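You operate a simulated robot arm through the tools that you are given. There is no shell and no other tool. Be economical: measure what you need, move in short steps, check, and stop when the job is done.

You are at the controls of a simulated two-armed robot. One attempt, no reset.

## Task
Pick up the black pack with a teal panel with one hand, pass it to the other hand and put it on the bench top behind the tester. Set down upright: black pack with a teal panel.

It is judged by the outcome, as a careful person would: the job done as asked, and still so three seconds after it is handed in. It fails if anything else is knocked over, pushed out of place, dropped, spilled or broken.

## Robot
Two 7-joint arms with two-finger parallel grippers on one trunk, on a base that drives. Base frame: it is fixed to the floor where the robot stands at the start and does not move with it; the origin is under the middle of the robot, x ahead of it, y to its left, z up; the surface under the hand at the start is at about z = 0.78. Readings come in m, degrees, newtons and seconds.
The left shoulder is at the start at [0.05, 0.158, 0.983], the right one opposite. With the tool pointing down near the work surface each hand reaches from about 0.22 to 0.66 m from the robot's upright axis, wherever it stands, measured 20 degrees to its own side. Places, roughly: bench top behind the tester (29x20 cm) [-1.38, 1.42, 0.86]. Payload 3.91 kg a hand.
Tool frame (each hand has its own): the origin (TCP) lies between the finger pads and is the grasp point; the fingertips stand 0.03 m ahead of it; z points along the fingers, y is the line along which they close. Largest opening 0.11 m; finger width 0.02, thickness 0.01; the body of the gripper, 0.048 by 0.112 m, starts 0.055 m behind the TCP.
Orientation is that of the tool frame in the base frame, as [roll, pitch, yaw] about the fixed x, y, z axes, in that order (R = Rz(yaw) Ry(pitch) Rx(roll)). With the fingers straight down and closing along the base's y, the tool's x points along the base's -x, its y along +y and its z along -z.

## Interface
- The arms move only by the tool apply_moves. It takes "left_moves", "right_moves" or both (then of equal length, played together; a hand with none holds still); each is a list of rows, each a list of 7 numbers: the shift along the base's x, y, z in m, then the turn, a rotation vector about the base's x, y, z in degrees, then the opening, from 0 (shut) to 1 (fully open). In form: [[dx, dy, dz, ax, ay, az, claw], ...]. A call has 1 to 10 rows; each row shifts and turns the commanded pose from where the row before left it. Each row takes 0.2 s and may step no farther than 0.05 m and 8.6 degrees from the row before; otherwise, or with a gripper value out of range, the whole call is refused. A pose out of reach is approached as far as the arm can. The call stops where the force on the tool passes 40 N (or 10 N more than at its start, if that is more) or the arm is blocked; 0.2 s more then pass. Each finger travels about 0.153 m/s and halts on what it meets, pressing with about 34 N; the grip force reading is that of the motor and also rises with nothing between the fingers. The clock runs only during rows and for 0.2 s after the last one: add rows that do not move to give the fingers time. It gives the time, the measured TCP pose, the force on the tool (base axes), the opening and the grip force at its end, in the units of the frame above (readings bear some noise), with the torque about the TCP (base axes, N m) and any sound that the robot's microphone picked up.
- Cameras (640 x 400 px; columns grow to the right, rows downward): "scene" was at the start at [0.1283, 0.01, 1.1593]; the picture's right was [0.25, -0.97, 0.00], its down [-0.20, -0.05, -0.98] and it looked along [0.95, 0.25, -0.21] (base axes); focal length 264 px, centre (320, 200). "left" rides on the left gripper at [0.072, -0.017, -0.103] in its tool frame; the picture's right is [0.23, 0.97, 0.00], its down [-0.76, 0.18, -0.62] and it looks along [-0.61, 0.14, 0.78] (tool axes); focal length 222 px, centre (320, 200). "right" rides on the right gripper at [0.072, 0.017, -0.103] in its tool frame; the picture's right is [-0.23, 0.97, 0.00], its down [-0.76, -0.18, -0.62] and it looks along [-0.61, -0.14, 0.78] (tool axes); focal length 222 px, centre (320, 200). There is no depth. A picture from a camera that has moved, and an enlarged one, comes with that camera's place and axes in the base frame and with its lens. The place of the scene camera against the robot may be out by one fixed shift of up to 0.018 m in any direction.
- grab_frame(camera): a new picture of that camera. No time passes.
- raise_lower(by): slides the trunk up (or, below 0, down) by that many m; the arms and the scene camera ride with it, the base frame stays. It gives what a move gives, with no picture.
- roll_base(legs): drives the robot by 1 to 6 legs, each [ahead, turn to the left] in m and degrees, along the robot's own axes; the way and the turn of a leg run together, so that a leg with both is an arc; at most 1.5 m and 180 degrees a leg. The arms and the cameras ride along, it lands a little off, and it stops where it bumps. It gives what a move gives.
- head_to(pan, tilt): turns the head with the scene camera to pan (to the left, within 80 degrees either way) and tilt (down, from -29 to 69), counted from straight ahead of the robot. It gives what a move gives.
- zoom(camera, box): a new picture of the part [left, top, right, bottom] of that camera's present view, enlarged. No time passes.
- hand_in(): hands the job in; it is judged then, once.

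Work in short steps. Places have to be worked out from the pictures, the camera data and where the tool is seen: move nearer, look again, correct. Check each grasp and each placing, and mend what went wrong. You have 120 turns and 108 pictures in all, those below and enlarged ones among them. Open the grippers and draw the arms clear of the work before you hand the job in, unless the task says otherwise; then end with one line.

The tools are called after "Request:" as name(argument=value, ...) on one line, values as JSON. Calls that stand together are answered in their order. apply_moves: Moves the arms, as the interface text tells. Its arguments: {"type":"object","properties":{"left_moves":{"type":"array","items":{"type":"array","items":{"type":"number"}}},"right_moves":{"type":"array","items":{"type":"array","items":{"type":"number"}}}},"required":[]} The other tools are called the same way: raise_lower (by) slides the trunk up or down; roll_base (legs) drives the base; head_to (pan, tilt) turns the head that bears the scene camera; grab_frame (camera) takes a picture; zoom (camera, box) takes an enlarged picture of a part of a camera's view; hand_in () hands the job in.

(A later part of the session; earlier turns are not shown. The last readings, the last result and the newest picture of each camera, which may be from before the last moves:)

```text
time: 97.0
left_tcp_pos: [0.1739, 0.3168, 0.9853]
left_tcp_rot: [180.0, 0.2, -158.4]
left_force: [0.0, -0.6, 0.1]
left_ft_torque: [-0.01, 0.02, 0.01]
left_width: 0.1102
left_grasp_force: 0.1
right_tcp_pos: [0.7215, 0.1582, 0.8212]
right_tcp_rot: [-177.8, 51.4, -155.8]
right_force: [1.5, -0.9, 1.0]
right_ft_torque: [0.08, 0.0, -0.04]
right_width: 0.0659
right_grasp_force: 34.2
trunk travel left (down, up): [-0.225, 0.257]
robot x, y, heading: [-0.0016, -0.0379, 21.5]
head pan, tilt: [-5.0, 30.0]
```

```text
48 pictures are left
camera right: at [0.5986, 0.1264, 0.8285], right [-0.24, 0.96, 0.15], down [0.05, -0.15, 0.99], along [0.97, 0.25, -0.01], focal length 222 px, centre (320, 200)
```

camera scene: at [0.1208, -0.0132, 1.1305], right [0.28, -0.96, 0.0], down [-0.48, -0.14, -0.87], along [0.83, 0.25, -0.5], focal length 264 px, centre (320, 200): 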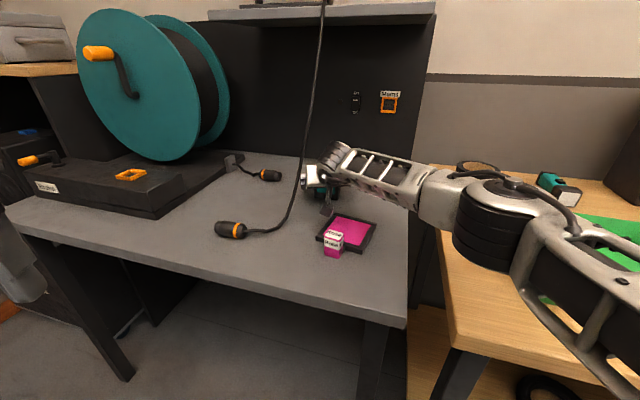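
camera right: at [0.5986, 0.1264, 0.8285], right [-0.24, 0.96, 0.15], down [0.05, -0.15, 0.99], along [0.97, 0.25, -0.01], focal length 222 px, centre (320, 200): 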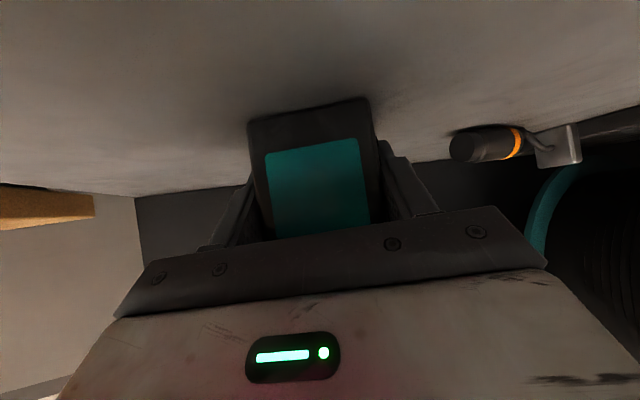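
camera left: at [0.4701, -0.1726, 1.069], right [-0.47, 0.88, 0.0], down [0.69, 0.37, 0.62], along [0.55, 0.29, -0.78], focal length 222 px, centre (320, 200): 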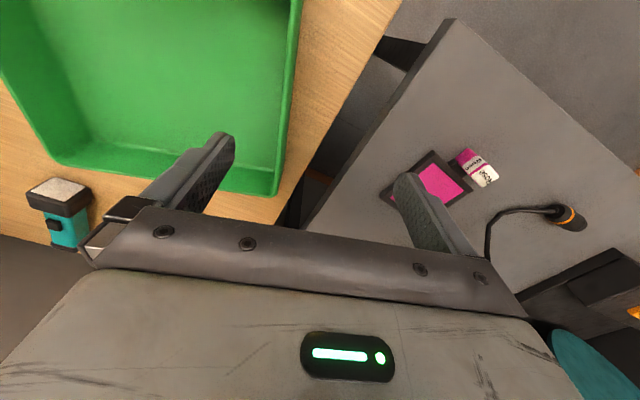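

Squarely held (66 mm). Lift, shifting slightly right away from the cable.

Request:
apply_moves(right_moves=[[0, -0.004, 0.015, 0, 0, 0, 0], [0, -0.015, 0.02, 0, 0, 0, 0], [-0.01, -0.02, 0.02, 0, 0, 0, 0], [-0.02, -0.015, 0.02, 0, 0, 0, 0], [-0.02, -0.01, 0.015, 0, 0, 0, 0]])

Request:
zoom(camera="scene", box=[240, 90, 420, 240])

Request:
grab_frame(camera="right")

```text
time: 98.2
left_tcp_pos: [0.1728, 0.3166, 0.9871]
left_tcp_rot: [-180.0, 0.1, -158.4]
left_force: [0.3, -0.1, 0.3]
left_ft_torque: [0.03, 0.01, 0.0]
left_width: 0.11
left_grasp_force: 0.1
right_tcp_pos: [0.6709, 0.0931, 0.9108]
right_tcp_rot: [-177.9, 51.3, -155.7]
right_force: [-0.1, -0.5, -0.6]
right_ft_torque: [0.04, 0.01, -0.02]
right_width: 0.0661
right_grasp_force: 33.7
trunk travel left (down, up): [-0.225, 0.257]
robot x, y, heading: [-0.0026, -0.0387, 21.4]
head pan, tilt: [-5.0, 30.0]
```

```text
2.67 times, centred on (330, 165) of scene
camera zoom: at [0.1208, -0.0131, 1.1304], right [0.28, -0.96, 0.0], down [-0.48, -0.14, -0.87], along [0.83, 0.25, -0.5], focal length 704 px, centre (293, 293)
```

zoom: 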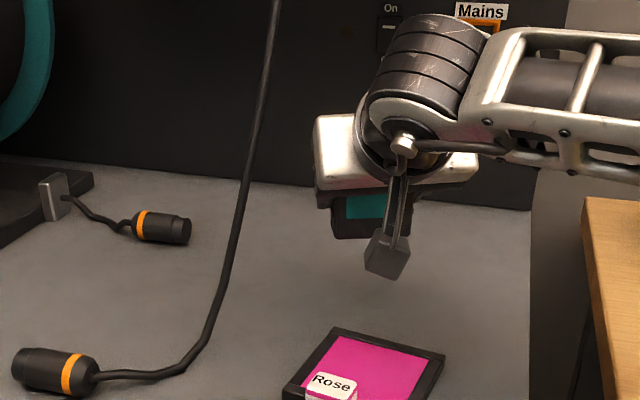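

```text
46 pictures are left
camera right: at [0.548, 0.0623, 0.9188], right [-0.24, 0.96, 0.15], down [0.05, -0.15, 0.99], along [0.97, 0.25, -0.01], focal length 222 px, centre (320, 200)
```

right: 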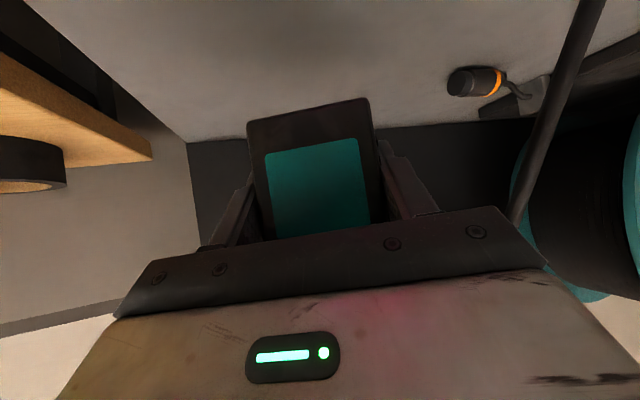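

Lifted firmly and clear. Raise the trunk 0.08 m for margin and back out 0.45 m.

Request:
raise_lower(by=0.08)

Request:
roll_base(legs=[[-0.45, 0]])

Request:
head_to(pan=0, tilt=25)

Request:
grab_frame(camera="scene")

```text
time: 99.4
left_tcp_pos: [0.1739, 0.3168, 1.0652]
left_tcp_rot: [-179.9, -0.1, -158.5]
left_force: [0.6, 0.8, 0.2]
left_ft_torque: [-0.02, 0.0, 0.0]
left_width: 0.1101
left_grasp_force: 0.0
right_tcp_pos: [0.672, 0.0942, 0.9913]
right_tcp_rot: [-177.7, 51.3, -155.8]
right_force: [0.7, -0.7, -1.2]
right_ft_torque: [-0.02, 0.0, -0.02]
right_width: 0.0664
right_grasp_force: 34.2
trunk travel left (down, up): [-0.305, 0.177]
robot x, y, heading: [-0.0016, -0.0405, 21.5]
head pan, tilt: [-5.0, 30.0]
```

```text
time: 102.2
left_tcp_pos: [-0.2437, 0.1513, 1.0657]
left_tcp_rot: [-179.9, 0.2, -158.6]
left_force: [-0.4, -0.9, 1.0]
left_ft_torque: [-0.02, 0.03, 0.0]
left_width: 0.1098
left_grasp_force: 0.0
right_tcp_pos: [0.2536, -0.0724, 0.991]
right_tcp_rot: [-177.7, 51.2, -156.0]
right_force: [0.3, 0.5, -1.9]
right_ft_torque: [0.0, -0.02, 0.0]
right_width: 0.0659
right_grasp_force: 33.9
trunk travel left (down, up): [-0.305, 0.177]
robot x, y, heading: [-0.4188, -0.2043, 21.3]
head pan, tilt: [-5.0, 30.0]
```

```text
time: 102.8
left_tcp_pos: [-0.2452, 0.1508, 1.0661]
left_tcp_rot: [-179.9, 0.2, -158.7]
left_force: [-0.1, 0.9, 0.5]
left_ft_torque: [-0.02, 0.01, -0.01]
left_width: 0.11
left_grasp_force: 0.1
right_tcp_pos: [0.2535, -0.0722, 0.9916]
right_tcp_rot: [-177.8, 51.2, -155.9]
right_force: [-0.3, -0.3, -1.5]
right_ft_torque: [0.0, -0.02, 0.01]
right_width: 0.0658
right_grasp_force: 34.0
trunk travel left (down, up): [-0.305, 0.177]
robot x, y, heading: [-0.426, -0.2056, 21.0]
head pan, tilt: [0.0, 25.0]
```

```text
45 pictures are left
camera scene: at [-0.2997, -0.1701, 1.2184], right [0.36, -0.93, 0.0], down [-0.39, -0.15, -0.91], along [0.84, 0.33, -0.42], focal length 264 px, centre (320, 200)
```

scene: 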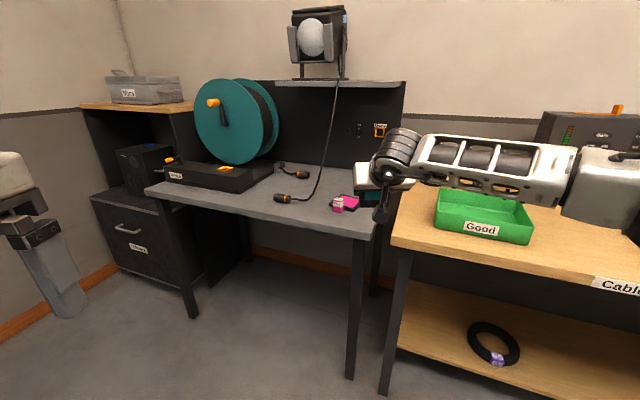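

Clear of everything here, so I do the hand-over in this open space. I bring the right hand (with pack) nearer the middle, and the left hand forward and up.

Request:
apply_moves(right_moves=[[-0.0215, 0.0095, 0, 0, 0, 0, 0], [-0.0215, 0.0095, 0, 0, 0, 0, 0], [-0.0215, 0.0095, 0, 0, 0, 0, 0], [-0.0215, 0.0095, 0, 0, 0, 0, 0], [-0.0215, 0.0095, 0, 0, 0, 0, 0], [-0.0215, 0.0095, 0, 0, 0, 0, 0]], left_moves=[[0.03, -0.01, 0.02, 0, 0, 0.5, 1], [0.03, -0.01, 0.02, 0, 0, 0.5, 1], [0.03, -0.01, 0.02, 0, 0, 0.5, 1], [0.03, -0.01, 0.02, 0, 0, 0.5, 1], [0.03, -0.01, 0.01, 0, 0, 0.5, 1], [0.03, -0.01, 0.01, 0, 0, 0.3, 1]])

Request:
grab_frame(camera="scene")

Request:
grab_frame(camera="left")

```text
time: 104.2
left_tcp_pos: [-0.0912, 0.1036, 1.1562]
left_tcp_rot: [180.0, 0.3, -155.8]
left_force: [-0.1, -0.1, 0.0]
left_ft_torque: [0.04, -0.04, -0.04]
left_width: 0.11
left_grasp_force: 0.1
left hand out of reach, approached as far as the arm can: row 6
right_tcp_pos: [0.1243, -0.0159, 0.9914]
right_tcp_rot: [-177.8, 51.4, -156.1]
right_force: [-1.3, -0.2, -1.3]
right_ft_torque: [-0.01, 0.01, 0.03]
right_width: 0.066
right_grasp_force: 34.3
trunk travel left (down, up): [-0.305, 0.177]
robot x, y, heading: [-0.4215, -0.2027, 21.2]
head pan, tilt: [0.0, 25.0]
```

```text
44 pictures are left
camera scene: at [-0.3011, -0.1707, 1.2187], right [0.36, -0.93, 0.0], down [-0.39, -0.15, -0.91], along [0.85, 0.33, -0.42], focal length 264 px, centre (320, 200)
```

scene: 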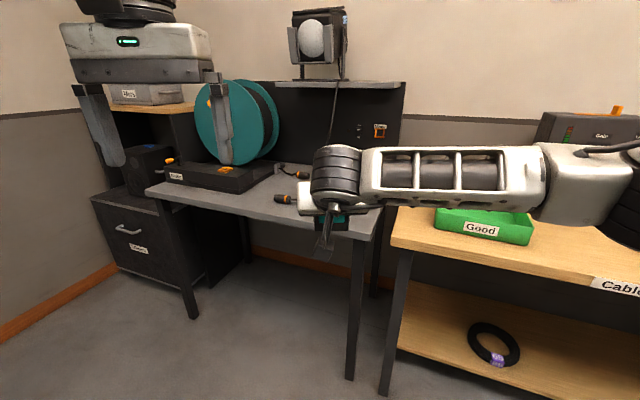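

```text
43 pictures are left
camera left: at [-0.1503, 0.0567, 1.259], right [-0.61, 0.79, 0.0], down [0.62, 0.47, 0.63], along [0.5, 0.38, -0.78], focal length 222 px, centre (320, 200)
```

left: 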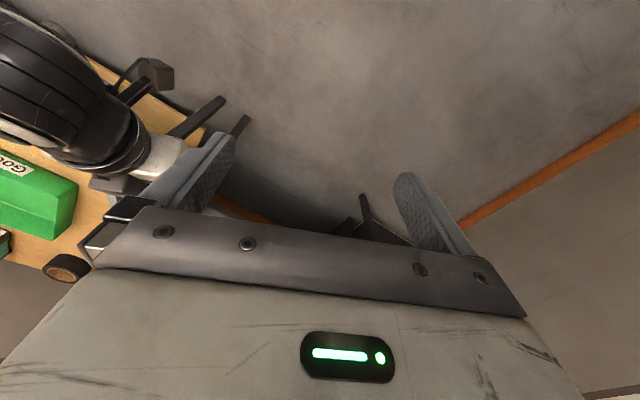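

Hand height limits the reach; I lower both hands by about 0.12 m relative to the trunk and advance the left toward the pack.

Request:
apply_moves(right_moves=[[-0.01, 0.01, -0.03, 0, 0, 0, 0], [-0.01, 0.01, -0.03, 0, 0, 0, 0], [-0.01, 0.01, -0.03, 0, 0, 0, 0], [-0.01, 0.01, -0.03, 0, 0, 0, 0]], left_moves=[[0, 0, -0.04, 0, 0, 0, 1], [0, 0, -0.04, 0, 0, 0, 1], [0.03, -0.01, -0.03, 0, 0, 0, 1], [0.04, -0.01, 0, 0, 0, 0, 1]])

Request:
grab_frame(camera="scene")

Request:
grab_frame(camera="left")

```text
time: 105.2
left_tcp_pos: [-0.0527, 0.099, 1.0547]
left_tcp_rot: [-179.9, 0.0, -155.9]
left_force: [0.4, 0.4, -0.4]
left_ft_torque: [-0.01, 0.03, 0.01]
left_width: 0.1102
left_grasp_force: 0.2
left hand out of reach, approached as far as the arm can: row 4
right_tcp_pos: [0.0835, 0.0239, 0.8691]
right_tcp_rot: [-177.8, 51.4, -156.1]
right_force: [-0.3, 0.0, -1.1]
right_ft_torque: [0.02, -0.02, -0.03]
right_width: 0.0659
right_grasp_force: 33.8
trunk travel left (down, up): [-0.305, 0.177]
robot x, y, heading: [-0.4223, -0.2028, 21.2]
head pan, tilt: [0.0, 25.0]
```

```text
42 pictures are left
camera scene: at [-0.2997, -0.17, 1.2184], right [0.36, -0.93, 0.0], down [-0.39, -0.15, -0.91], along [0.84, 0.33, -0.42], focal length 264 px, centre (320, 200)
```

scene: 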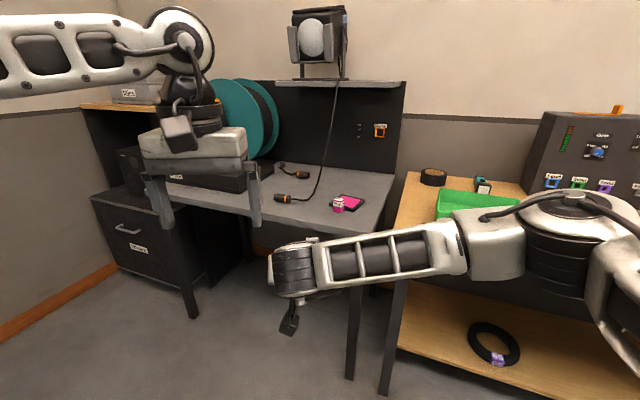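

```text
41 pictures are left
camera left: at [-0.1132, 0.0523, 1.1585], right [-0.61, 0.8, 0.0], down [0.62, 0.47, 0.62], along [0.5, 0.38, -0.78], focal length 222 px, centre (320, 200)
```

left: 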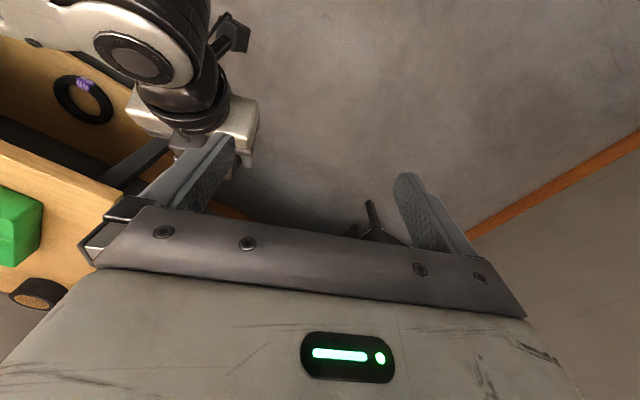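

The left arm is cramped this far right; I bring the right hand (pack) closer to about robot-frame (0.46, 0.05) with a slight clockwise yaw, then the left over it.

Request:
apply_moves(right_moves=[[-0.0225, -0.0035, 0, 0, 0, -1.5, 0], [-0.0225, -0.0035, 0, 0, 0, -1.5, 0], [-0.0225, -0.0035, 0, 0, 0, -1.5, 0], [-0.0225, -0.0035, 0, 0, 0, -1.5, 0]], left_moves=[[0, 0, -0.01, 0, 0, -1.5, 1], [0, 0, -0.01, 0, 0, -1.5, 1], [0, 0, -0.01, 0, 0, -1.5, 1], [0, 0, -0.01, 0, 0, -1.5, 1]])

Request:
apply_moves(left_moves=[[0.01, -0.022, 0, 0, 0, 0, 1], [0.01, -0.022, 0, 0, 0, 0, 1], [0.01, -0.022, 0, 0, 0, 0, 1]])

Request:
grab_frame(camera="scene")

Request:
grab_frame(camera="left")

```text
time: 106.2
left_tcp_pos: [-0.0543, 0.097, 1.0157]
left_tcp_rot: [-179.9, 0.1, -162.0]
left_force: [0.3, -1.2, -0.7]
left_ft_torque: [-0.02, 0.0, 0.02]
left_width: 0.1099
left_grasp_force: 0.0
right_tcp_pos: [-0.0067, 0.01, 0.8704]
right_tcp_rot: [-177.7, 51.5, -162.1]
right_force: [0.0, -0.3, -2.5]
right_ft_torque: [0.03, -0.05, -0.01]
right_width: 0.0655
right_grasp_force: 34.1
trunk travel left (down, up): [-0.305, 0.177]
robot x, y, heading: [-0.4237, -0.204, 21.3]
head pan, tilt: [0.0, 25.0]
```

```text
time: 107.0
left_tcp_pos: [-0.0643, 0.0608, 1.0094]
left_tcp_rot: [-179.8, 0.1, -161.9]
left_force: [-0.5, 0.0, 0.7]
left_ft_torque: [-0.01, 0.01, -0.02]
left_width: 0.1098
left_grasp_force: 0.1
left hand out of reach, approached as far as the arm can: row 1, 2, 3
right_tcp_pos: [-0.0069, 0.0105, 0.8704]
right_tcp_rot: [-177.8, 51.3, -162.0]
right_force: [0.4, -0.2, -1.4]
right_ft_torque: [0.02, 0.0, 0.02]
right_width: 0.0659
right_grasp_force: 34.2
trunk travel left (down, up): [-0.305, 0.177]
robot x, y, heading: [-0.4232, -0.2004, 21.1]
head pan, tilt: [0.0, 25.0]
```

```text
40 pictures are left
camera scene: at [-0.2999, -0.1702, 1.2184], right [0.36, -0.93, 0.0], down [-0.39, -0.15, -0.91], along [0.84, 0.33, -0.42], focal length 264 px, centre (320, 200)
```

scene: 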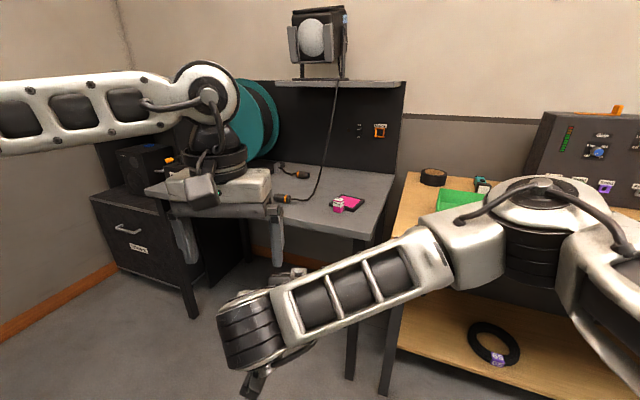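

```text
39 pictures are left
camera left: at [-0.1279, 0.0223, 1.1124], right [-0.52, 0.85, 0.0], down [0.67, 0.41, 0.62], along [0.54, 0.32, -0.78], focal length 222 px, centre (320, 200)
```

left: 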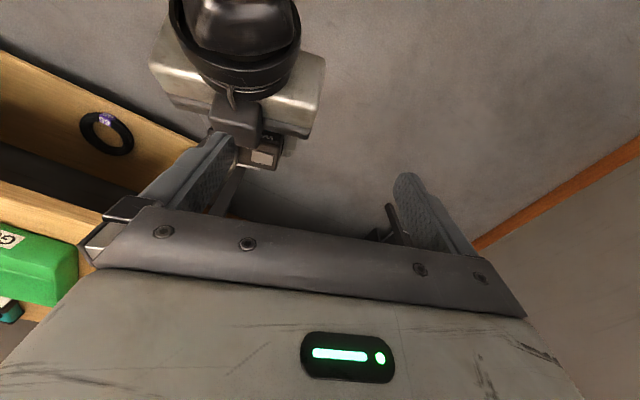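

The left arm needs the meeting point farther to its own side. I shift both hands 0.13 m to the robot's left together.

Request:
apply_moves(right_moves=[[-0.0115, 0.03, 0, 0, 0, 0, 0], [-0.0115, 0.03, 0, 0, 0, 0, 0], [-0.0115, 0.03, 0, 0, 0, 0, 0], [-0.0115, 0.03, 0, 0, 0, 0, 0]], left_moves=[[-0.0115, 0.03, 0.005, 0, 0, 0, 1], [-0.0115, 0.03, 0.005, 0, 0, 0, 1], [-0.0115, 0.03, 0.005, 0, 0, 0, 1], [-0.0115, 0.03, 0.005, 0, 0, 0, 1]])

Request:
head_to(pan=25, tilt=30)

Request:
grab_frame(camera="scene")

```text
time: 108.0
left_tcp_pos: [-0.1101, 0.1836, 1.0293]
left_tcp_rot: [-179.9, 0.0, -161.9]
left_force: [0.7, -0.9, 0.3]
left_ft_torque: [0.02, -0.04, 0.02]
left_width: 0.1101
left_grasp_force: 0.0
right_tcp_pos: [-0.0528, 0.1296, 0.8713]
right_tcp_rot: [-177.7, 51.2, -162.0]
right_force: [0.0, 0.4, -0.8]
right_ft_torque: [0.01, 0.04, -0.02]
right_width: 0.0658
right_grasp_force: 34.2
trunk travel left (down, up): [-0.305, 0.177]
robot x, y, heading: [-0.4221, -0.2067, 21.2]
head pan, tilt: [0.0, 25.0]
```

```text
time: 108.9
left_tcp_pos: [-0.1095, 0.1829, 1.0289]
left_tcp_rot: [180.0, 0.1, -161.8]
left_force: [0.7, 0.5, 0.6]
left_ft_torque: [0.02, 0.02, 0.04]
left_width: 0.11
left_grasp_force: 0.0
right_tcp_pos: [-0.0519, 0.1288, 0.8721]
right_tcp_rot: [-177.8, 51.3, -162.0]
right_force: [-0.8, -0.8, -0.7]
right_ft_torque: [0.0, 0.0, -0.01]
right_width: 0.0656
right_grasp_force: 33.7
trunk travel left (down, up): [-0.305, 0.177]
robot x, y, heading: [-0.4205, -0.2044, 21.2]
head pan, tilt: [25.0, 30.0]
```

```text
38 pictures are left
camera scene: at [-0.3231, -0.1382, 1.2104], right [0.72, -0.69, 0.0], down [-0.35, -0.36, -0.87], along [0.6, 0.63, -0.5], focal length 264 px, centre (320, 200)
```

scene: 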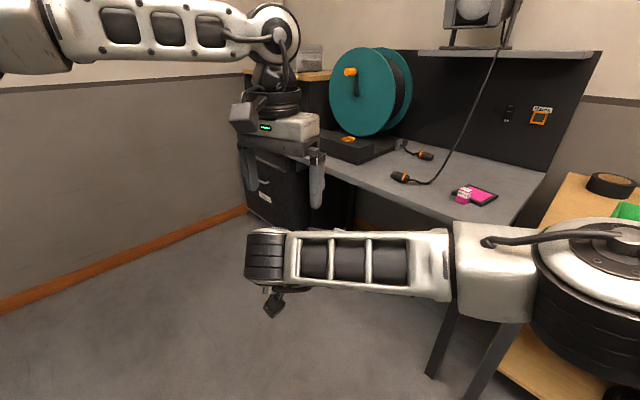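

The right side reaches comfortably. Bring the left over the pack (at z≈1.03).

Request:
apply_moves(left_moves=[[0.02, -0.018, 0, 0, 0, 0, 1], [0.02, -0.018, 0, 0, 0, 0, 1], [0.02, -0.018, 0, 0, 0, 0, 1]])

Request:
grab_frame(camera="left")

Request:
zoom(camera="scene", box=[180, 80, 400, 320])

```text
time: 109.7
left_tcp_pos: [-0.0496, 0.1279, 1.0286]
left_tcp_rot: [-180.0, 0.0, -161.9]
left_force: [0.4, 0.0, -0.1]
left_ft_torque: [-0.01, 0.0, 0.01]
left_width: 0.1099
left_grasp_force: 0.1
right_tcp_pos: [-0.0522, 0.129, 0.8715]
right_tcp_rot: [-177.7, 51.3, -162.1]
right_force: [-0.4, 0.2, -2.0]
right_ft_torque: [0.02, 0.01, 0.04]
right_width: 0.0654
right_grasp_force: 33.6
trunk travel left (down, up): [-0.305, 0.177]
robot x, y, heading: [-0.4197, -0.2063, 21.3]
head pan, tilt: [25.0, 30.0]
```

```text
37 pictures are left
camera left: at [-0.1124, 0.0895, 1.1317], right [-0.52, 0.86, 0.0], down [0.67, 0.41, 0.62], along [0.53, 0.32, -0.78], focal length 222 px, centre (320, 200)
```

left: 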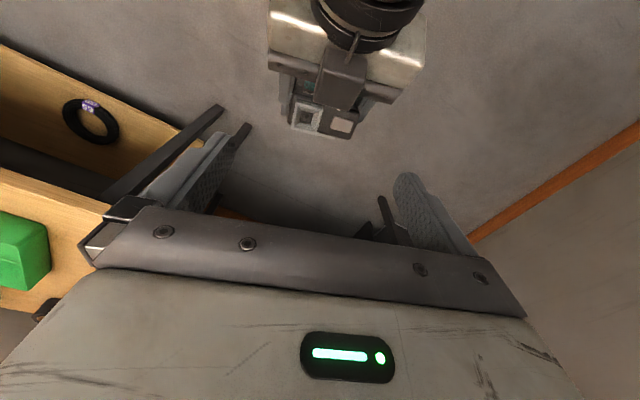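

```text
1.67 times, centred on (290, 200) of scene
camera zoom: at [-0.3228, -0.1378, 1.2103], right [0.72, -0.69, 0.0], down [-0.35, -0.36, -0.87], along [0.6, 0.63, -0.5], focal length 440 px, centre (370, 200)
```

zoom: 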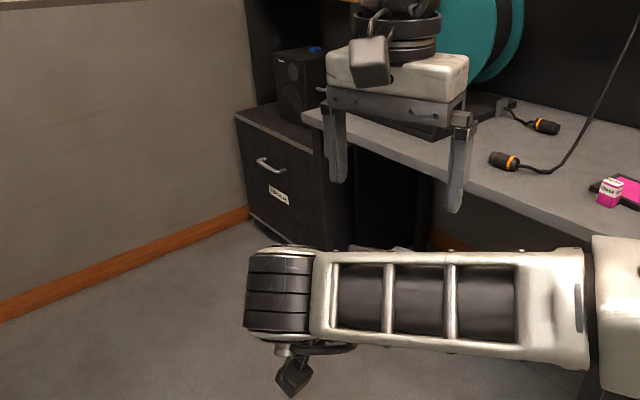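

Aligned over the pack top. Descend 0.06 and check clearances.

Request:
apply_moves(left_moves=[[-0.001, 0.001, -0.03, 0, 0, 0, 1], [0, 0, -0.03, 0, 0, 0, 1]])

Request:
grab_frame(camera="left")

Request:
zoom(camera="scene", box=[180, 80, 400, 320])

```text
time: 110.3
left_tcp_pos: [-0.0497, 0.1298, 0.9689]
left_tcp_rot: [180.0, 0.1, -161.9]
left_force: [0.4, -0.4, 0.1]
left_ft_torque: [0.01, -0.02, -0.04]
left_width: 0.1101
left_grasp_force: 0.1
right_tcp_pos: [-0.0525, 0.1293, 0.8711]
right_tcp_rot: [-177.7, 51.3, -162.0]
right_force: [0.4, 0.4, -2.6]
right_ft_torque: [-0.02, 0.0, 0.0]
right_width: 0.0661
right_grasp_force: 34.4
trunk travel left (down, up): [-0.305, 0.177]
robot x, y, heading: [-0.4222, -0.2045, 21.0]
head pan, tilt: [25.0, 30.0]
```

```text
35 pictures are left
camera left: at [-0.1136, 0.0901, 1.0719], right [-0.52, 0.85, 0.0], down [0.67, 0.41, 0.62], along [0.53, 0.32, -0.78], focal length 222 px, centre (320, 200)
```

left: 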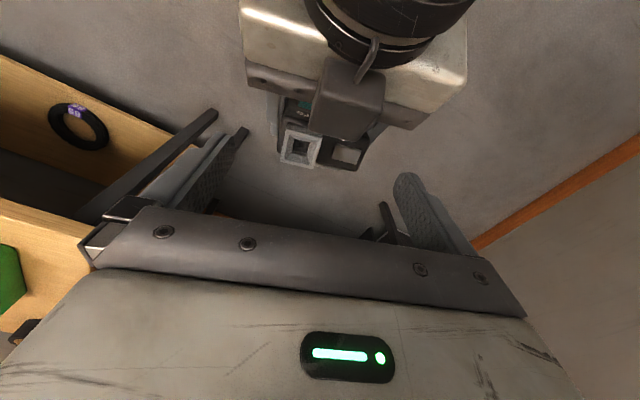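

```text
1.67 times, centred on (290, 200) of scene
camera zoom: at [-0.323, -0.138, 1.2104], right [0.72, -0.69, 0.0], down [-0.35, -0.36, -0.87], along [0.6, 0.63, -0.5], focal length 440 px, centre (370, 200)
```

zoom: 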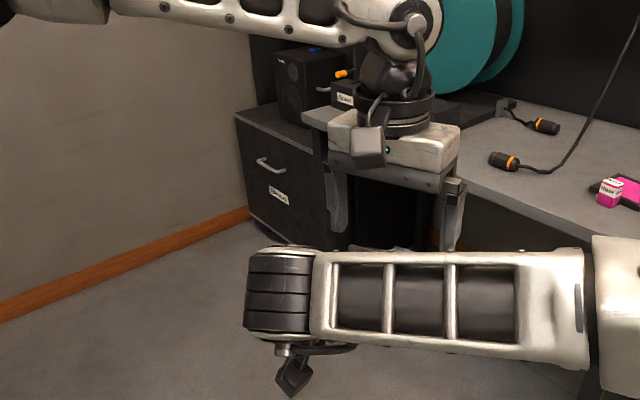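

Alignment is good and the fingers straddle the pack's sides. Descend the last 43 mm.

Request:
apply_moves(left_moves=[[0, 0, -0.022, 0, 0, 0, 1], [0, 0, -0.021, 0, 0, 0, 1]])

Request:
grab_frame(camera="left")

Request:
grab_frame(camera="right")

```text
time: 110.9
left_tcp_pos: [-0.0501, 0.1303, 0.9257]
left_tcp_rot: [-180.0, 0.2, -161.9]
left_force: [0.1, 0.6, 0.4]
left_ft_torque: [-0.03, 0.01, -0.03]
left_width: 0.11
left_grasp_force: 0.1
right_tcp_pos: [-0.0518, 0.1291, 0.8714]
right_tcp_rot: [-177.8, 51.3, -162.1]
right_force: [-0.9, -0.5, -0.6]
right_ft_torque: [-0.02, -0.01, 0.03]
right_width: 0.0659
right_grasp_force: 33.6
trunk travel left (down, up): [-0.305, 0.177]
robot x, y, heading: [-0.4198, -0.2028, 21.4]
head pan, tilt: [25.0, 30.0]
```

```text
33 pictures are left
camera left: at [-0.1141, 0.0897, 1.0292], right [-0.52, 0.85, 0.0], down [0.67, 0.41, 0.62], along [0.53, 0.32, -0.78], focal length 222 px, centre (320, 200)
```

left: 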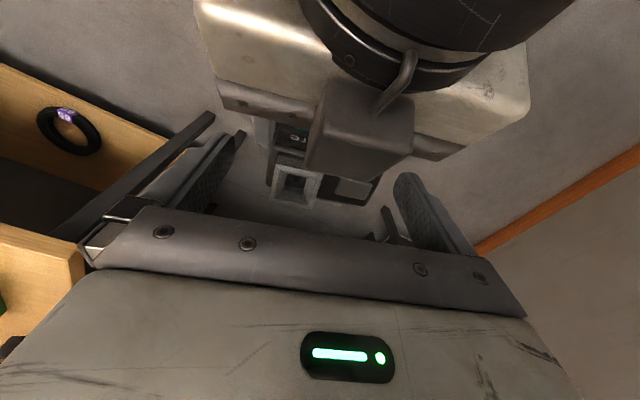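

```text
32 pictures are left
camera right: at [-0.1787, 0.1106, 0.8789], right [-0.14, 0.98, 0.15], down [0.03, -0.15, 0.99], along [0.99, 0.14, -0.01], focal length 222 px, centre (320, 200)
```

right: 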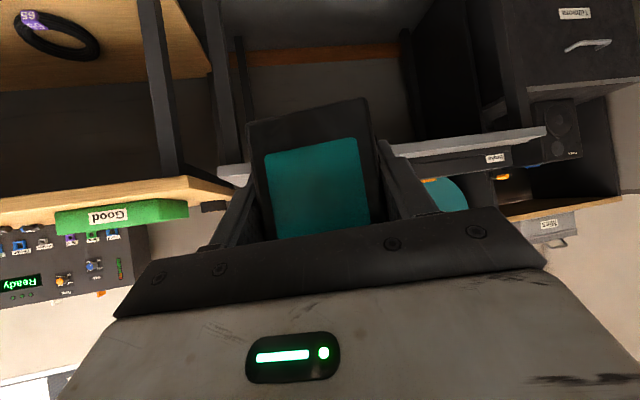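

In position; close the left gripper on the upper sides.

Request:
apply_moves(left_moves=[[0, 0, 0, 0, 0, 0, 0.65], [0, 0, 0, 0, 0, 0, 0], [0, 0, 0, 0, 0, 0, 0], [0, 0, 0, 0, 0, 0, 0]])

Request:
grab_frame(camera="left")

```text
time: 111.9
left_tcp_pos: [-0.0507, 0.13, 0.9276]
left_tcp_rot: [-179.9, 0.1, -161.9]
left_force: [1.1, 11.6, -2.4]
left_ft_torque: [-0.13, -0.26, -0.42]
left_width: 0.0662
left_grasp_force: 33.9
right_tcp_pos: [-0.053, 0.1284, 0.8711]
right_tcp_rot: [-177.7, 51.3, -162.0]
right_force: [-0.7, -11.0, 2.6]
right_ft_torque: [0.73, 0.23, 0.44]
right_width: 0.0658
right_grasp_force: 34.1
trunk travel left (down, up): [-0.305, 0.177]
robot x, y, heading: [-0.4226, -0.2039, 21.6]
head pan, tilt: [25.0, 30.0]
```

```text
31 pictures are left
camera left: at [-0.1142, 0.0902, 1.0292], right [-0.52, 0.85, 0.0], down [0.67, 0.41, 0.62], along [0.53, 0.32, -0.78], focal length 222 px, centre (320, 200)
```

left: 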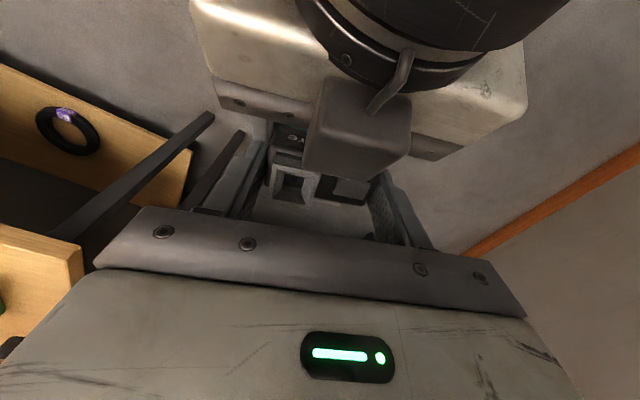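

Both hands hold it. Open the right hand, then back it away horizontally and slightly down.

Request:
apply_moves(right_moves=[[0, 0, 0, 0, 0, 0, 0.3], [0, 0, 0, 0, 0, 0, 1], [0, 0, 0, 0, 0, 0, 1], [0, 0, 0, 0, 0, 0, 1]])

Request:
apply_moves(right_moves=[[-0.0143, -0.0046, -0.003, 0, 0, 0, 1], [-0.0285, -0.0093, -0.006, 0, 0, 0, 1], [-0.0285, -0.0093, -0.006, 0, 0, 0, 1], [-0.0285, -0.0093, -0.006, 0, 0, 0, 1]])

Request:
grab_frame(camera="left")

Request:
grab_frame(camera="right")

```text
time: 112.9
left_tcp_pos: [-0.05, 0.1303, 0.9264]
left_tcp_rot: [-179.9, 0.0, -162.0]
left_force: [-0.4, 0.2, 0.3]
left_ft_torque: [-0.04, -0.01, 0.0]
left_width: 0.0661
left_grasp_force: 33.9
right_tcp_pos: [-0.0525, 0.1295, 0.872]
right_tcp_rot: [-177.8, 51.2, -162.1]
right_force: [-0.3, 0.4, 0.7]
right_ft_torque: [0.02, -0.01, 0.01]
right_width: 0.1096
right_grasp_force: 0.0
trunk travel left (down, up): [-0.305, 0.177]
robot x, y, heading: [-0.4181, -0.2074, 21.3]
head pan, tilt: [25.0, 30.0]
```

```text
time: 113.9
left_tcp_pos: [-0.049, 0.1276, 0.9262]
left_tcp_rot: [-180.0, 0.1, -161.9]
left_force: [-0.3, -0.2, -0.1]
left_ft_torque: [0.02, -0.02, -0.03]
left_width: 0.0662
left_grasp_force: 33.9
right_tcp_pos: [-0.161, 0.0791, 0.8557]
right_tcp_rot: [-177.7, 51.2, -162.0]
right_force: [-0.8, -0.5, -0.4]
right_ft_torque: [-0.01, -0.01, 0.01]
right_width: 0.11
right_grasp_force: 0.1
right hand out of reach, approached as far as the arm can: row 4
trunk travel left (down, up): [-0.305, 0.177]
robot x, y, heading: [-0.4188, -0.2058, 21.6]
head pan, tilt: [25.0, 30.0]
```

```text
30 pictures are left
camera left: at [-0.1147, 0.0893, 1.0298], right [-0.52, 0.86, 0.0], down [0.67, 0.41, 0.62], along [0.53, 0.32, -0.78], focal length 222 px, centre (320, 200)
```

left: 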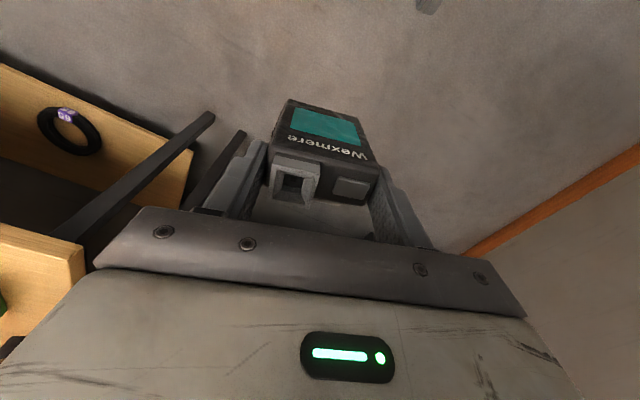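

```text
29 pictures are left
camera right: at [-0.2876, 0.061, 0.864], right [-0.14, 0.98, 0.15], down [0.03, -0.15, 0.99], along [0.99, 0.14, -0.01], focal length 222 px, centre (320, 200)
```

right: 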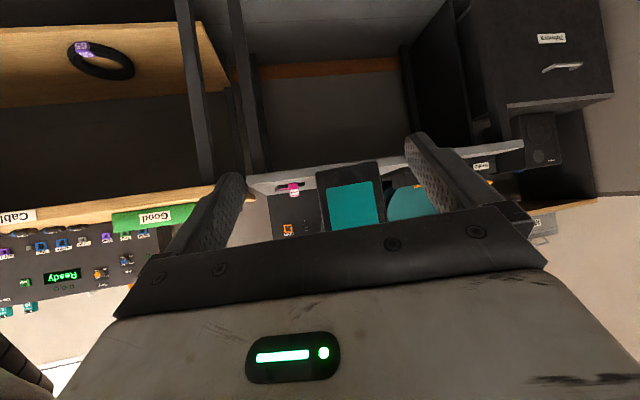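

The pack is in the left hand, upright and firmly held (66 mm). I move the right hand aside, raise the trunk for height over the bench, then turn toward the destination.

Request:
apply_moves(right_moves=[[0.0145, -0.0373, 0, 0, 0, 0, 1], [0.0145, -0.0373, 0, 0, 0, 0, 1], [0.0145, -0.0373, 0, 0, 0, 0, 1], [0.0145, -0.0373, 0, 0, 0, 0, 1], [0.0145, -0.0373, 0, 0, 0, 0, 1], [0.0145, -0.0373, 0, 0, 0, 0, 1]])

Request:
raise_lower(by=0.17)

Request:
roll_base(legs=[[0, 85], [0.75, 0]])

Request:
head_to(pan=30, tilt=20)

Request:
grab_frame(camera="scene")

```text
time: 115.3
left_tcp_pos: [-0.0495, 0.1295, 0.9266]
left_tcp_rot: [180.0, 0.1, -161.9]
left_force: [-0.2, 0.3, 0.3]
left_ft_torque: [0.01, -0.01, 0.0]
left_width: 0.0662
left_grasp_force: 34.3
right_tcp_pos: [-0.073, -0.1445, 0.8557]
right_tcp_rot: [-177.8, 51.3, -162.1]
right_force: [0.3, 0.3, 0.2]
right_ft_torque: [0.02, -0.01, 0.03]
right_width: 0.11
right_grasp_force: 0.0
trunk travel left (down, up): [-0.305, 0.177]
robot x, y, heading: [-0.4225, -0.2057, 21.3]
head pan, tilt: [25.0, 30.0]
```

```text
time: 117.2
left_tcp_pos: [-0.0492, 0.1299, 1.0951]
left_tcp_rot: [-179.9, 0.0, -162.0]
left_force: [2.0, -0.1, -1.4]
left_ft_torque: [-0.04, 0.0, -0.02]
left_width: 0.066
left_grasp_force: 34.0
right_tcp_pos: [-0.0724, -0.1424, 1.0252]
right_tcp_rot: [-177.7, 51.2, -162.0]
right_force: [0.1, 0.3, -0.1]
right_ft_torque: [0.03, -0.03, 0.0]
right_width: 0.1098
right_grasp_force: 0.1
trunk travel left (down, up): [-0.475, 0.007]
robot x, y, heading: [-0.4203, -0.2053, 21.6]
head pan, tilt: [25.0, 30.0]
```

```text
time: 124.9
left_tcp_pos: [-0.9227, 0.9123, 1.0961]
left_tcp_rot: [-179.9, 0.0, -77.2]
left_force: [0.1, 0.8, -1.3]
left_ft_torque: [-0.03, 0.03, -0.01]
left_width: 0.0658
left_grasp_force: 33.8
right_tcp_pos: [-0.6522, 0.8635, 1.0247]
right_tcp_rot: [-177.7, 51.3, -77.3]
right_force: [0.7, 0.6, -0.8]
right_ft_torque: [-0.01, 0.0, 0.0]
right_width: 0.11
right_grasp_force: 0.1
trunk travel left (down, up): [-0.475, 0.007]
robot x, y, heading: [-0.6222, 0.5103, 106.0]
head pan, tilt: [25.0, 30.0]
```

```text
time: 125.6
left_tcp_pos: [-0.9228, 0.912, 1.097]
left_tcp_rot: [-179.9, 0.0, -77.2]
left_force: [0.1, 0.1, -1.9]
left_ft_torque: [-0.01, 0.01, -0.01]
left_width: 0.0659
left_grasp_force: 34.5
right_tcp_pos: [-0.6524, 0.8626, 1.0258]
right_tcp_rot: [-177.7, 51.4, -77.3]
right_force: [-0.4, 0.5, 0.6]
right_ft_torque: [-0.01, 0.0, 0.01]
right_width: 0.1103
right_grasp_force: 0.1
trunk travel left (down, up): [-0.475, 0.007]
robot x, y, heading: [-0.6244, 0.5128, 106.2]
head pan, tilt: [30.0, 20.0]
```

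```text
28 pictures are left
camera scene: at [-0.7048, 0.6011, 1.3964], right [0.7, 0.72, 0.0], down [0.25, -0.24, -0.94], along [-0.68, 0.65, -0.34], focal length 264 px, centre (320, 200)
```

scene: 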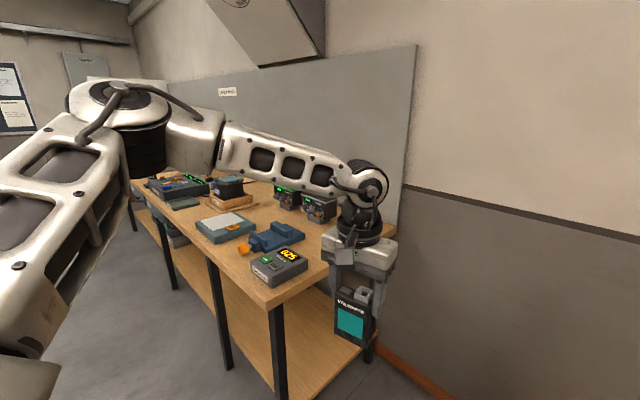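

The bench end and free area right of the power supplies are visible: spot ≈(−1.38, 1.40). Before going near the wall I check how far the right elbow sticks out.

Request:
head_to(pan=-60, tilt=35)

Request:
grab_frame(camera="scene")

```text
time: 127.2
left_tcp_pos: [-0.9221, 0.9117, 1.0969]
left_tcp_rot: [-179.9, 0.1, -77.1]
left_force: [-0.4, -0.2, -1.9]
left_ft_torque: [0.03, -0.01, 0.02]
left_width: 0.0655
left_grasp_force: 33.7
right_tcp_pos: [-0.6524, 0.8642, 1.0248]
right_tcp_rot: [-177.7, 51.3, -77.3]
right_force: [0.0, -0.5, -0.6]
right_ft_torque: [-0.01, 0.04, -0.01]
right_width: 0.1099
right_grasp_force: 0.1
trunk travel left (down, up): [-0.475, 0.007]
robot x, y, heading: [-0.6267, 0.5145, 105.9]
head pan, tilt: [-60.0, 35.0]
```

```text
27 pictures are left
camera scene: at [-0.5767, 0.5996, 1.3727], right [0.72, -0.69, 0.0], down [-0.4, -0.41, -0.82], along [0.57, 0.59, -0.57], focal length 264 px, centre (320, 200)
```

scene: 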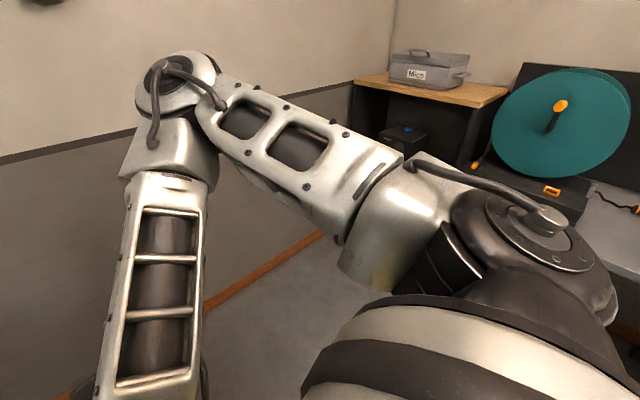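

The right elbow reaches about (0.38, −0.29) in the robot frame; with the wall at y≈1.69 a stance of (−0.85, 1.08) heading 140° leaves ~7 cm. I drive there.

Request:
roll_base(legs=[[0, 5.5], [0.608, 0], [0, 28.5]])

Request:
head_to(pan=10, tilt=35)

Request:
grab_frame(camera="scene")

Request:
grab_frame(camera="left")

```text
time: 132.7
left_tcp_pos: [-1.3224, 1.2546, 1.0957]
left_tcp_rot: [-179.9, 0.1, -43.2]
left_force: [1.0, -0.4, -1.6]
left_ft_torque: [0.04, -0.01, 0.0]
left_width: 0.0656
left_grasp_force: 34.5
right_tcp_pos: [-1.0711, 1.3635, 1.0251]
right_tcp_rot: [-177.7, 51.4, -43.4]
right_force: [-0.1, -0.7, -0.3]
right_ft_torque: [0.03, -0.04, 0.01]
right_width: 0.1098
right_grasp_force: 0.0
trunk travel left (down, up): [-0.475, 0.007]
robot x, y, heading: [-0.8503, 1.0895, 140.0]
head pan, tilt: [-60.0, 35.0]
```

```text
time: 134.1
left_tcp_pos: [-1.3223, 1.254, 1.0973]
left_tcp_rot: [-180.0, 0.2, -43.2]
left_force: [1.3, -0.7, -1.5]
left_ft_torque: [0.01, -0.01, 0.02]
left_width: 0.0657
left_grasp_force: 34.0
right_tcp_pos: [-1.0713, 1.3641, 1.026]
right_tcp_rot: [-177.7, 51.3, -43.4]
right_force: [0.3, -0.3, 0.0]
right_ft_torque: [0.01, -0.02, -0.02]
right_width: 0.1096
right_grasp_force: 0.0
trunk travel left (down, up): [-0.475, 0.007]
robot x, y, heading: [-0.8521, 1.0883, 139.5]
head pan, tilt: [10.0, 35.0]
```

```text
26 pictures are left
camera scene: at [-0.9598, 1.1451, 1.3726], right [0.5, 0.86, 0.0], down [0.5, -0.29, -0.82], along [-0.71, 0.41, -0.57], focal length 264 px, centre (320, 200)
```

scene: 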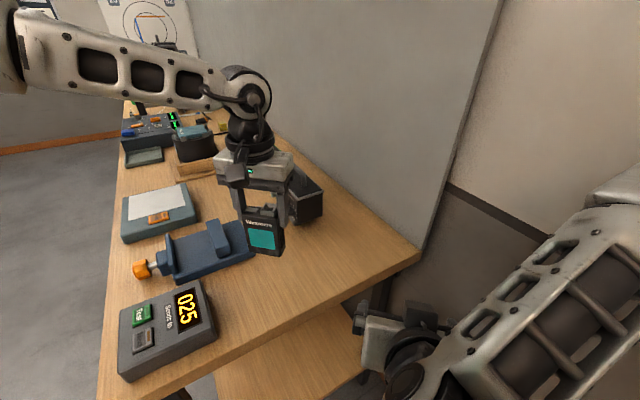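

```text
25 pictures are left
camera left: at [-1.258, 1.2154, 1.1996], right [-0.5, -0.87, 0.0], down [-0.68, 0.39, 0.62], along [-0.54, 0.31, -0.78], focal length 222 px, centre (320, 200)
```

left: 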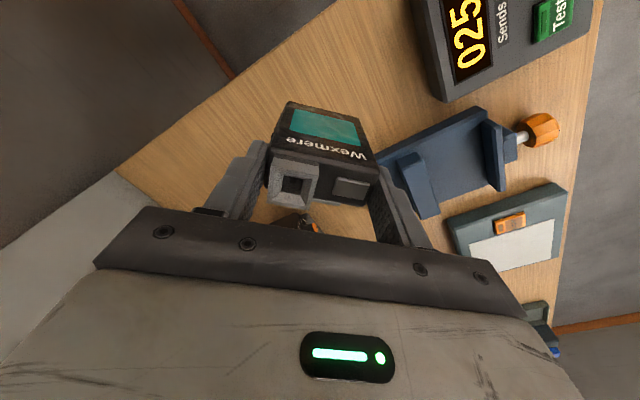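

The pack hangs above the bench; tester at (−1.36, 1.03), supplies at x<−1.5. Target (−1.36, 1.40). I move there, descending some and yawing clockwise to ease the left wrist.

Request:
apply_moves(left_moves=[[-0.007, 0.028, -0.012, 0, 0, -3, 0], [-0.007, 0.028, -0.012, 0, 0, -3, 0], [-0.007, 0.028, -0.012, 0, 0, -3, 0], [-0.007, 0.028, -0.012, 0, 0, -3, 0], [-0.007, 0.028, -0.012, 0, 0, -3, 0]])

Request:
grab_frame(camera="scene")

Request:
grab_frame(camera="left")

```text
time: 135.3
left_tcp_pos: [-1.345, 1.2702, 1.0661]
left_tcp_rot: [-179.8, 0.0, -58.3]
left_force: [-0.4, -0.6, -0.9]
left_ft_torque: [0.02, 0.0, 0.07]
left_width: 0.0657
left_grasp_force: 34.1
left hand out of reach, approached as far as the arm can: row 1, 2, 3, 4, 5
right_tcp_pos: [-1.0715, 1.3654, 1.0261]
right_tcp_rot: [-177.8, 51.2, -43.4]
right_force: [0.2, -0.1, -0.3]
right_ft_torque: [-0.01, -0.01, 0.03]
right_width: 0.1099
right_grasp_force: 0.1
trunk travel left (down, up): [-0.475, 0.007]
robot x, y, heading: [-0.8483, 1.088, 139.9]
head pan, tilt: [10.0, 35.0]
```

```text
24 pictures are left
camera scene: at [-0.96, 1.1451, 1.3726], right [0.5, 0.87, 0.0], down [0.5, -0.29, -0.82], along [-0.71, 0.41, -0.57], focal length 264 px, centre (320, 200)
```

scene: 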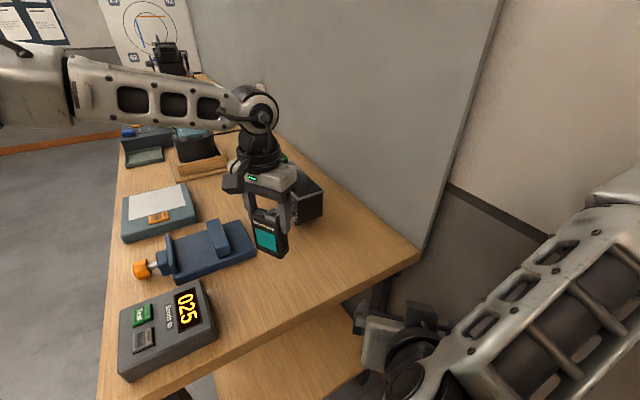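

```text
23 pictures are left
camera left: at [-1.2934, 1.2161, 1.1689], right [-0.71, -0.71, 0.0], down [-0.55, 0.55, 0.62], along [-0.44, 0.44, -0.78], focal length 222 px, centre (320, 200)
```

left: 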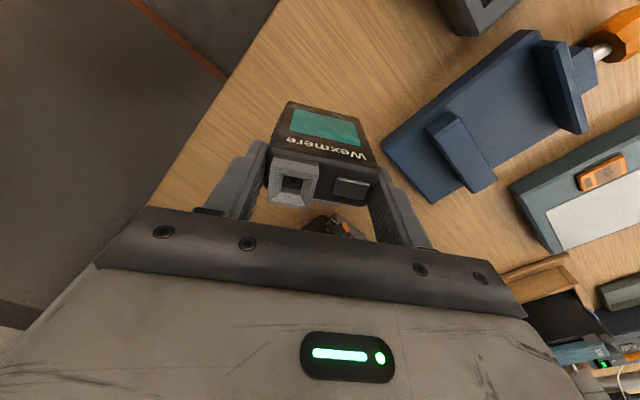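

At this height the reach is limited; wrist level with the shoulder is best, so I descend to z≈0.98 (pack bottom ≈0.885) and then advance.

Request:
apply_moves(left_moves=[[0, 0, -0.03, 0, 0, 0, 0], [0, 0, -0.03, 0, 0, 0, 0], [0, 0.005, -0.02, 0, 0, 0, 0]])

Request:
apply_moves(left_moves=[[0, 0.02, 0, 0, 0, 0, 0], [0, 0.02, 0, 0, 0, 0, 0]])

```text
time: 136.1
left_tcp_pos: [-1.3413, 1.2453, 1.0002]
left_tcp_rot: [-179.9, 0.2, -58.2]
left_force: [0.2, 1.0, -2.0]
left_ft_torque: [0.05, 0.02, -0.01]
left_width: 0.0657
left_grasp_force: 34.0
left hand out of reach, approached as far as the arm can: row 1, 2, 3
right_tcp_pos: [-1.0702, 1.3641, 1.0253]
right_tcp_rot: [-177.7, 51.3, -43.4]
right_force: [-0.9, 0.6, -0.8]
right_ft_torque: [-0.01, -0.03, -0.02]
right_width: 0.11
right_grasp_force: 0.1
trunk travel left (down, up): [-0.475, 0.007]
robot x, y, heading: [-0.853, 1.0873, 139.9]
head pan, tilt: [10.0, 35.0]
```

```text
time: 136.7
left_tcp_pos: [-1.3388, 1.2501, 1.0109]
left_tcp_rot: [-179.9, 0.1, -58.2]
left_force: [-0.1, 0.5, -1.0]
left_ft_torque: [0.0, -0.03, 0.01]
left_width: 0.0656
left_grasp_force: 33.7
left hand out of reach, approached as far as the arm can: row 1, 2
right_tcp_pos: [-1.0711, 1.365, 1.0243]
right_tcp_rot: [-177.7, 51.3, -43.5]
right_force: [0.4, 0.6, -0.2]
right_ft_torque: [0.01, 0.01, -0.03]
right_width: 0.1104
right_grasp_force: 0.2
trunk travel left (down, up): [-0.475, 0.007]
robot x, y, heading: [-0.8522, 1.0885, 140.1]
head pan, tilt: [10.0, 35.0]
```

The clockwise yaw made it worse; I turn the hand back counter-clockwise while extending.

Request:
apply_moves(left_moves=[[0, 0, 0, 0, 0, 8, 0], [0, 0, 0, 0, 0, 8, 0], [0, 0, 0, 0, 0, 4, 0], [-0.005, 0.02, 0, 0, 0, 0, 0], [-0.005, 0.02, 0, 0, 0, 0, 0]])

Request:
grab_frame(camera="scene")

```text
time: 137.9
left_tcp_pos: [-1.3441, 1.256, 1.023]
left_tcp_rot: [-179.8, 0.2, -38.1]
left_force: [-0.9, 0.1, -1.2]
left_ft_torque: [-0.03, -0.01, 0.02]
left_width: 0.0657
left_grasp_force: 33.8
left hand out of reach, approached as far as the arm can: row 4, 5
right_tcp_pos: [-1.0718, 1.3646, 1.0262]
right_tcp_rot: [-177.6, 51.4, -43.4]
right_force: [0.2, 0.0, 0.6]
right_ft_torque: [-0.01, 0.0, 0.01]
right_width: 0.11
right_grasp_force: 0.1
trunk travel left (down, up): [-0.475, 0.007]
robot x, y, heading: [-0.8515, 1.0882, 140.0]
head pan, tilt: [10.0, 35.0]
```

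```text
22 pictures are left
camera scene: at [-0.9599, 1.145, 1.3726], right [0.5, 0.87, 0.0], down [0.5, -0.29, -0.82], along [-0.71, 0.41, -0.57], focal length 264 px, centre (320, 200)
```

scene: 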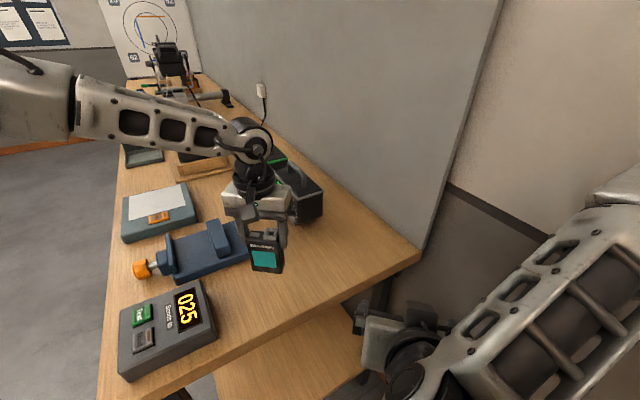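

The left arm seems stuck in a folded elbow posture. I back away into free space to re-form the arm extended, then drive in with it.

Request:
roll_base(legs=[[-0.4, 0]])

Request:
apply_moves(left_moves=[[-0.026, -0.031, 0.0, 0, 0, 0, 0], [-0.026, -0.031, 0.0, 0, 0, 0, 0], [-0.026, -0.031, -0.02, 0, 0, 0, 0], [-0.03, 0.026, -0.02, 0, 0, 0, 0], [-0.03, 0.026, 0, 0, 0, 0, 0], [-0.03, 0.026, 0, 0, 0, 0, 0]])

Request:
grab_frame(camera="scene")

```text
time: 140.4
left_tcp_pos: [-1.0389, 0.9982, 1.0229]
left_tcp_rot: [-179.9, 0.1, -38.1]
left_force: [0.3, 0.2, -1.8]
left_ft_torque: [0.01, 0.04, -0.01]
left_width: 0.0652
left_grasp_force: 34.1
right_tcp_pos: [-0.7668, 1.1075, 1.0248]
right_tcp_rot: [-177.7, 51.3, -43.2]
right_force: [0.2, 0.2, -0.2]
right_ft_torque: [0.0, 0.01, -0.01]
right_width: 0.1101
right_grasp_force: 0.0
trunk travel left (down, up): [-0.475, 0.007]
robot x, y, heading: [-0.5428, 0.8329, 140.1]
head pan, tilt: [10.0, 35.0]
```

```text
time: 141.8
left_tcp_pos: [-1.1697, 0.938, 1.0062]
left_tcp_rot: [-179.9, 0.2, -38.2]
left_force: [0.1, -0.2, -1.4]
left_ft_torque: [-0.03, -0.06, 0.01]
left_width: 0.0657
left_grasp_force: 33.8
left hand out of reach, approached as far as the arm can: row 5, 6
right_tcp_pos: [-0.7664, 1.1072, 1.0242]
right_tcp_rot: [-177.8, 51.3, -43.3]
right_force: [0.0, 0.2, -0.6]
right_ft_torque: [-0.02, 0.0, -0.01]
right_width: 0.1103
right_grasp_force: 0.0
trunk travel left (down, up): [-0.475, 0.007]
robot x, y, heading: [-0.5435, 0.8273, 140.2]
head pan, tilt: [10.0, 35.0]
```

```text
21 pictures are left
camera scene: at [-0.6546, 0.8886, 1.3726], right [0.5, 0.87, 0.0], down [0.5, -0.29, -0.82], along [-0.71, 0.41, -0.57], focal length 264 px, centre (320, 200)
```

scene: 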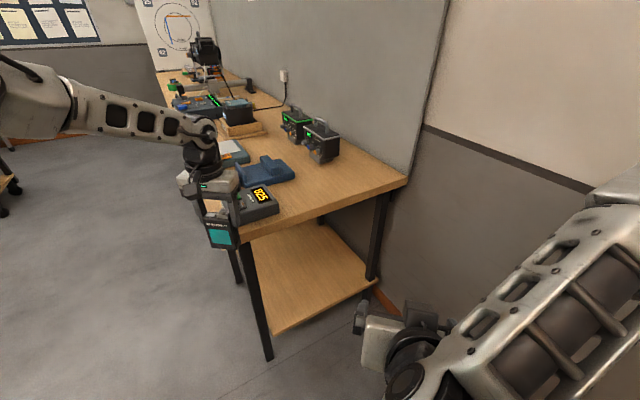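

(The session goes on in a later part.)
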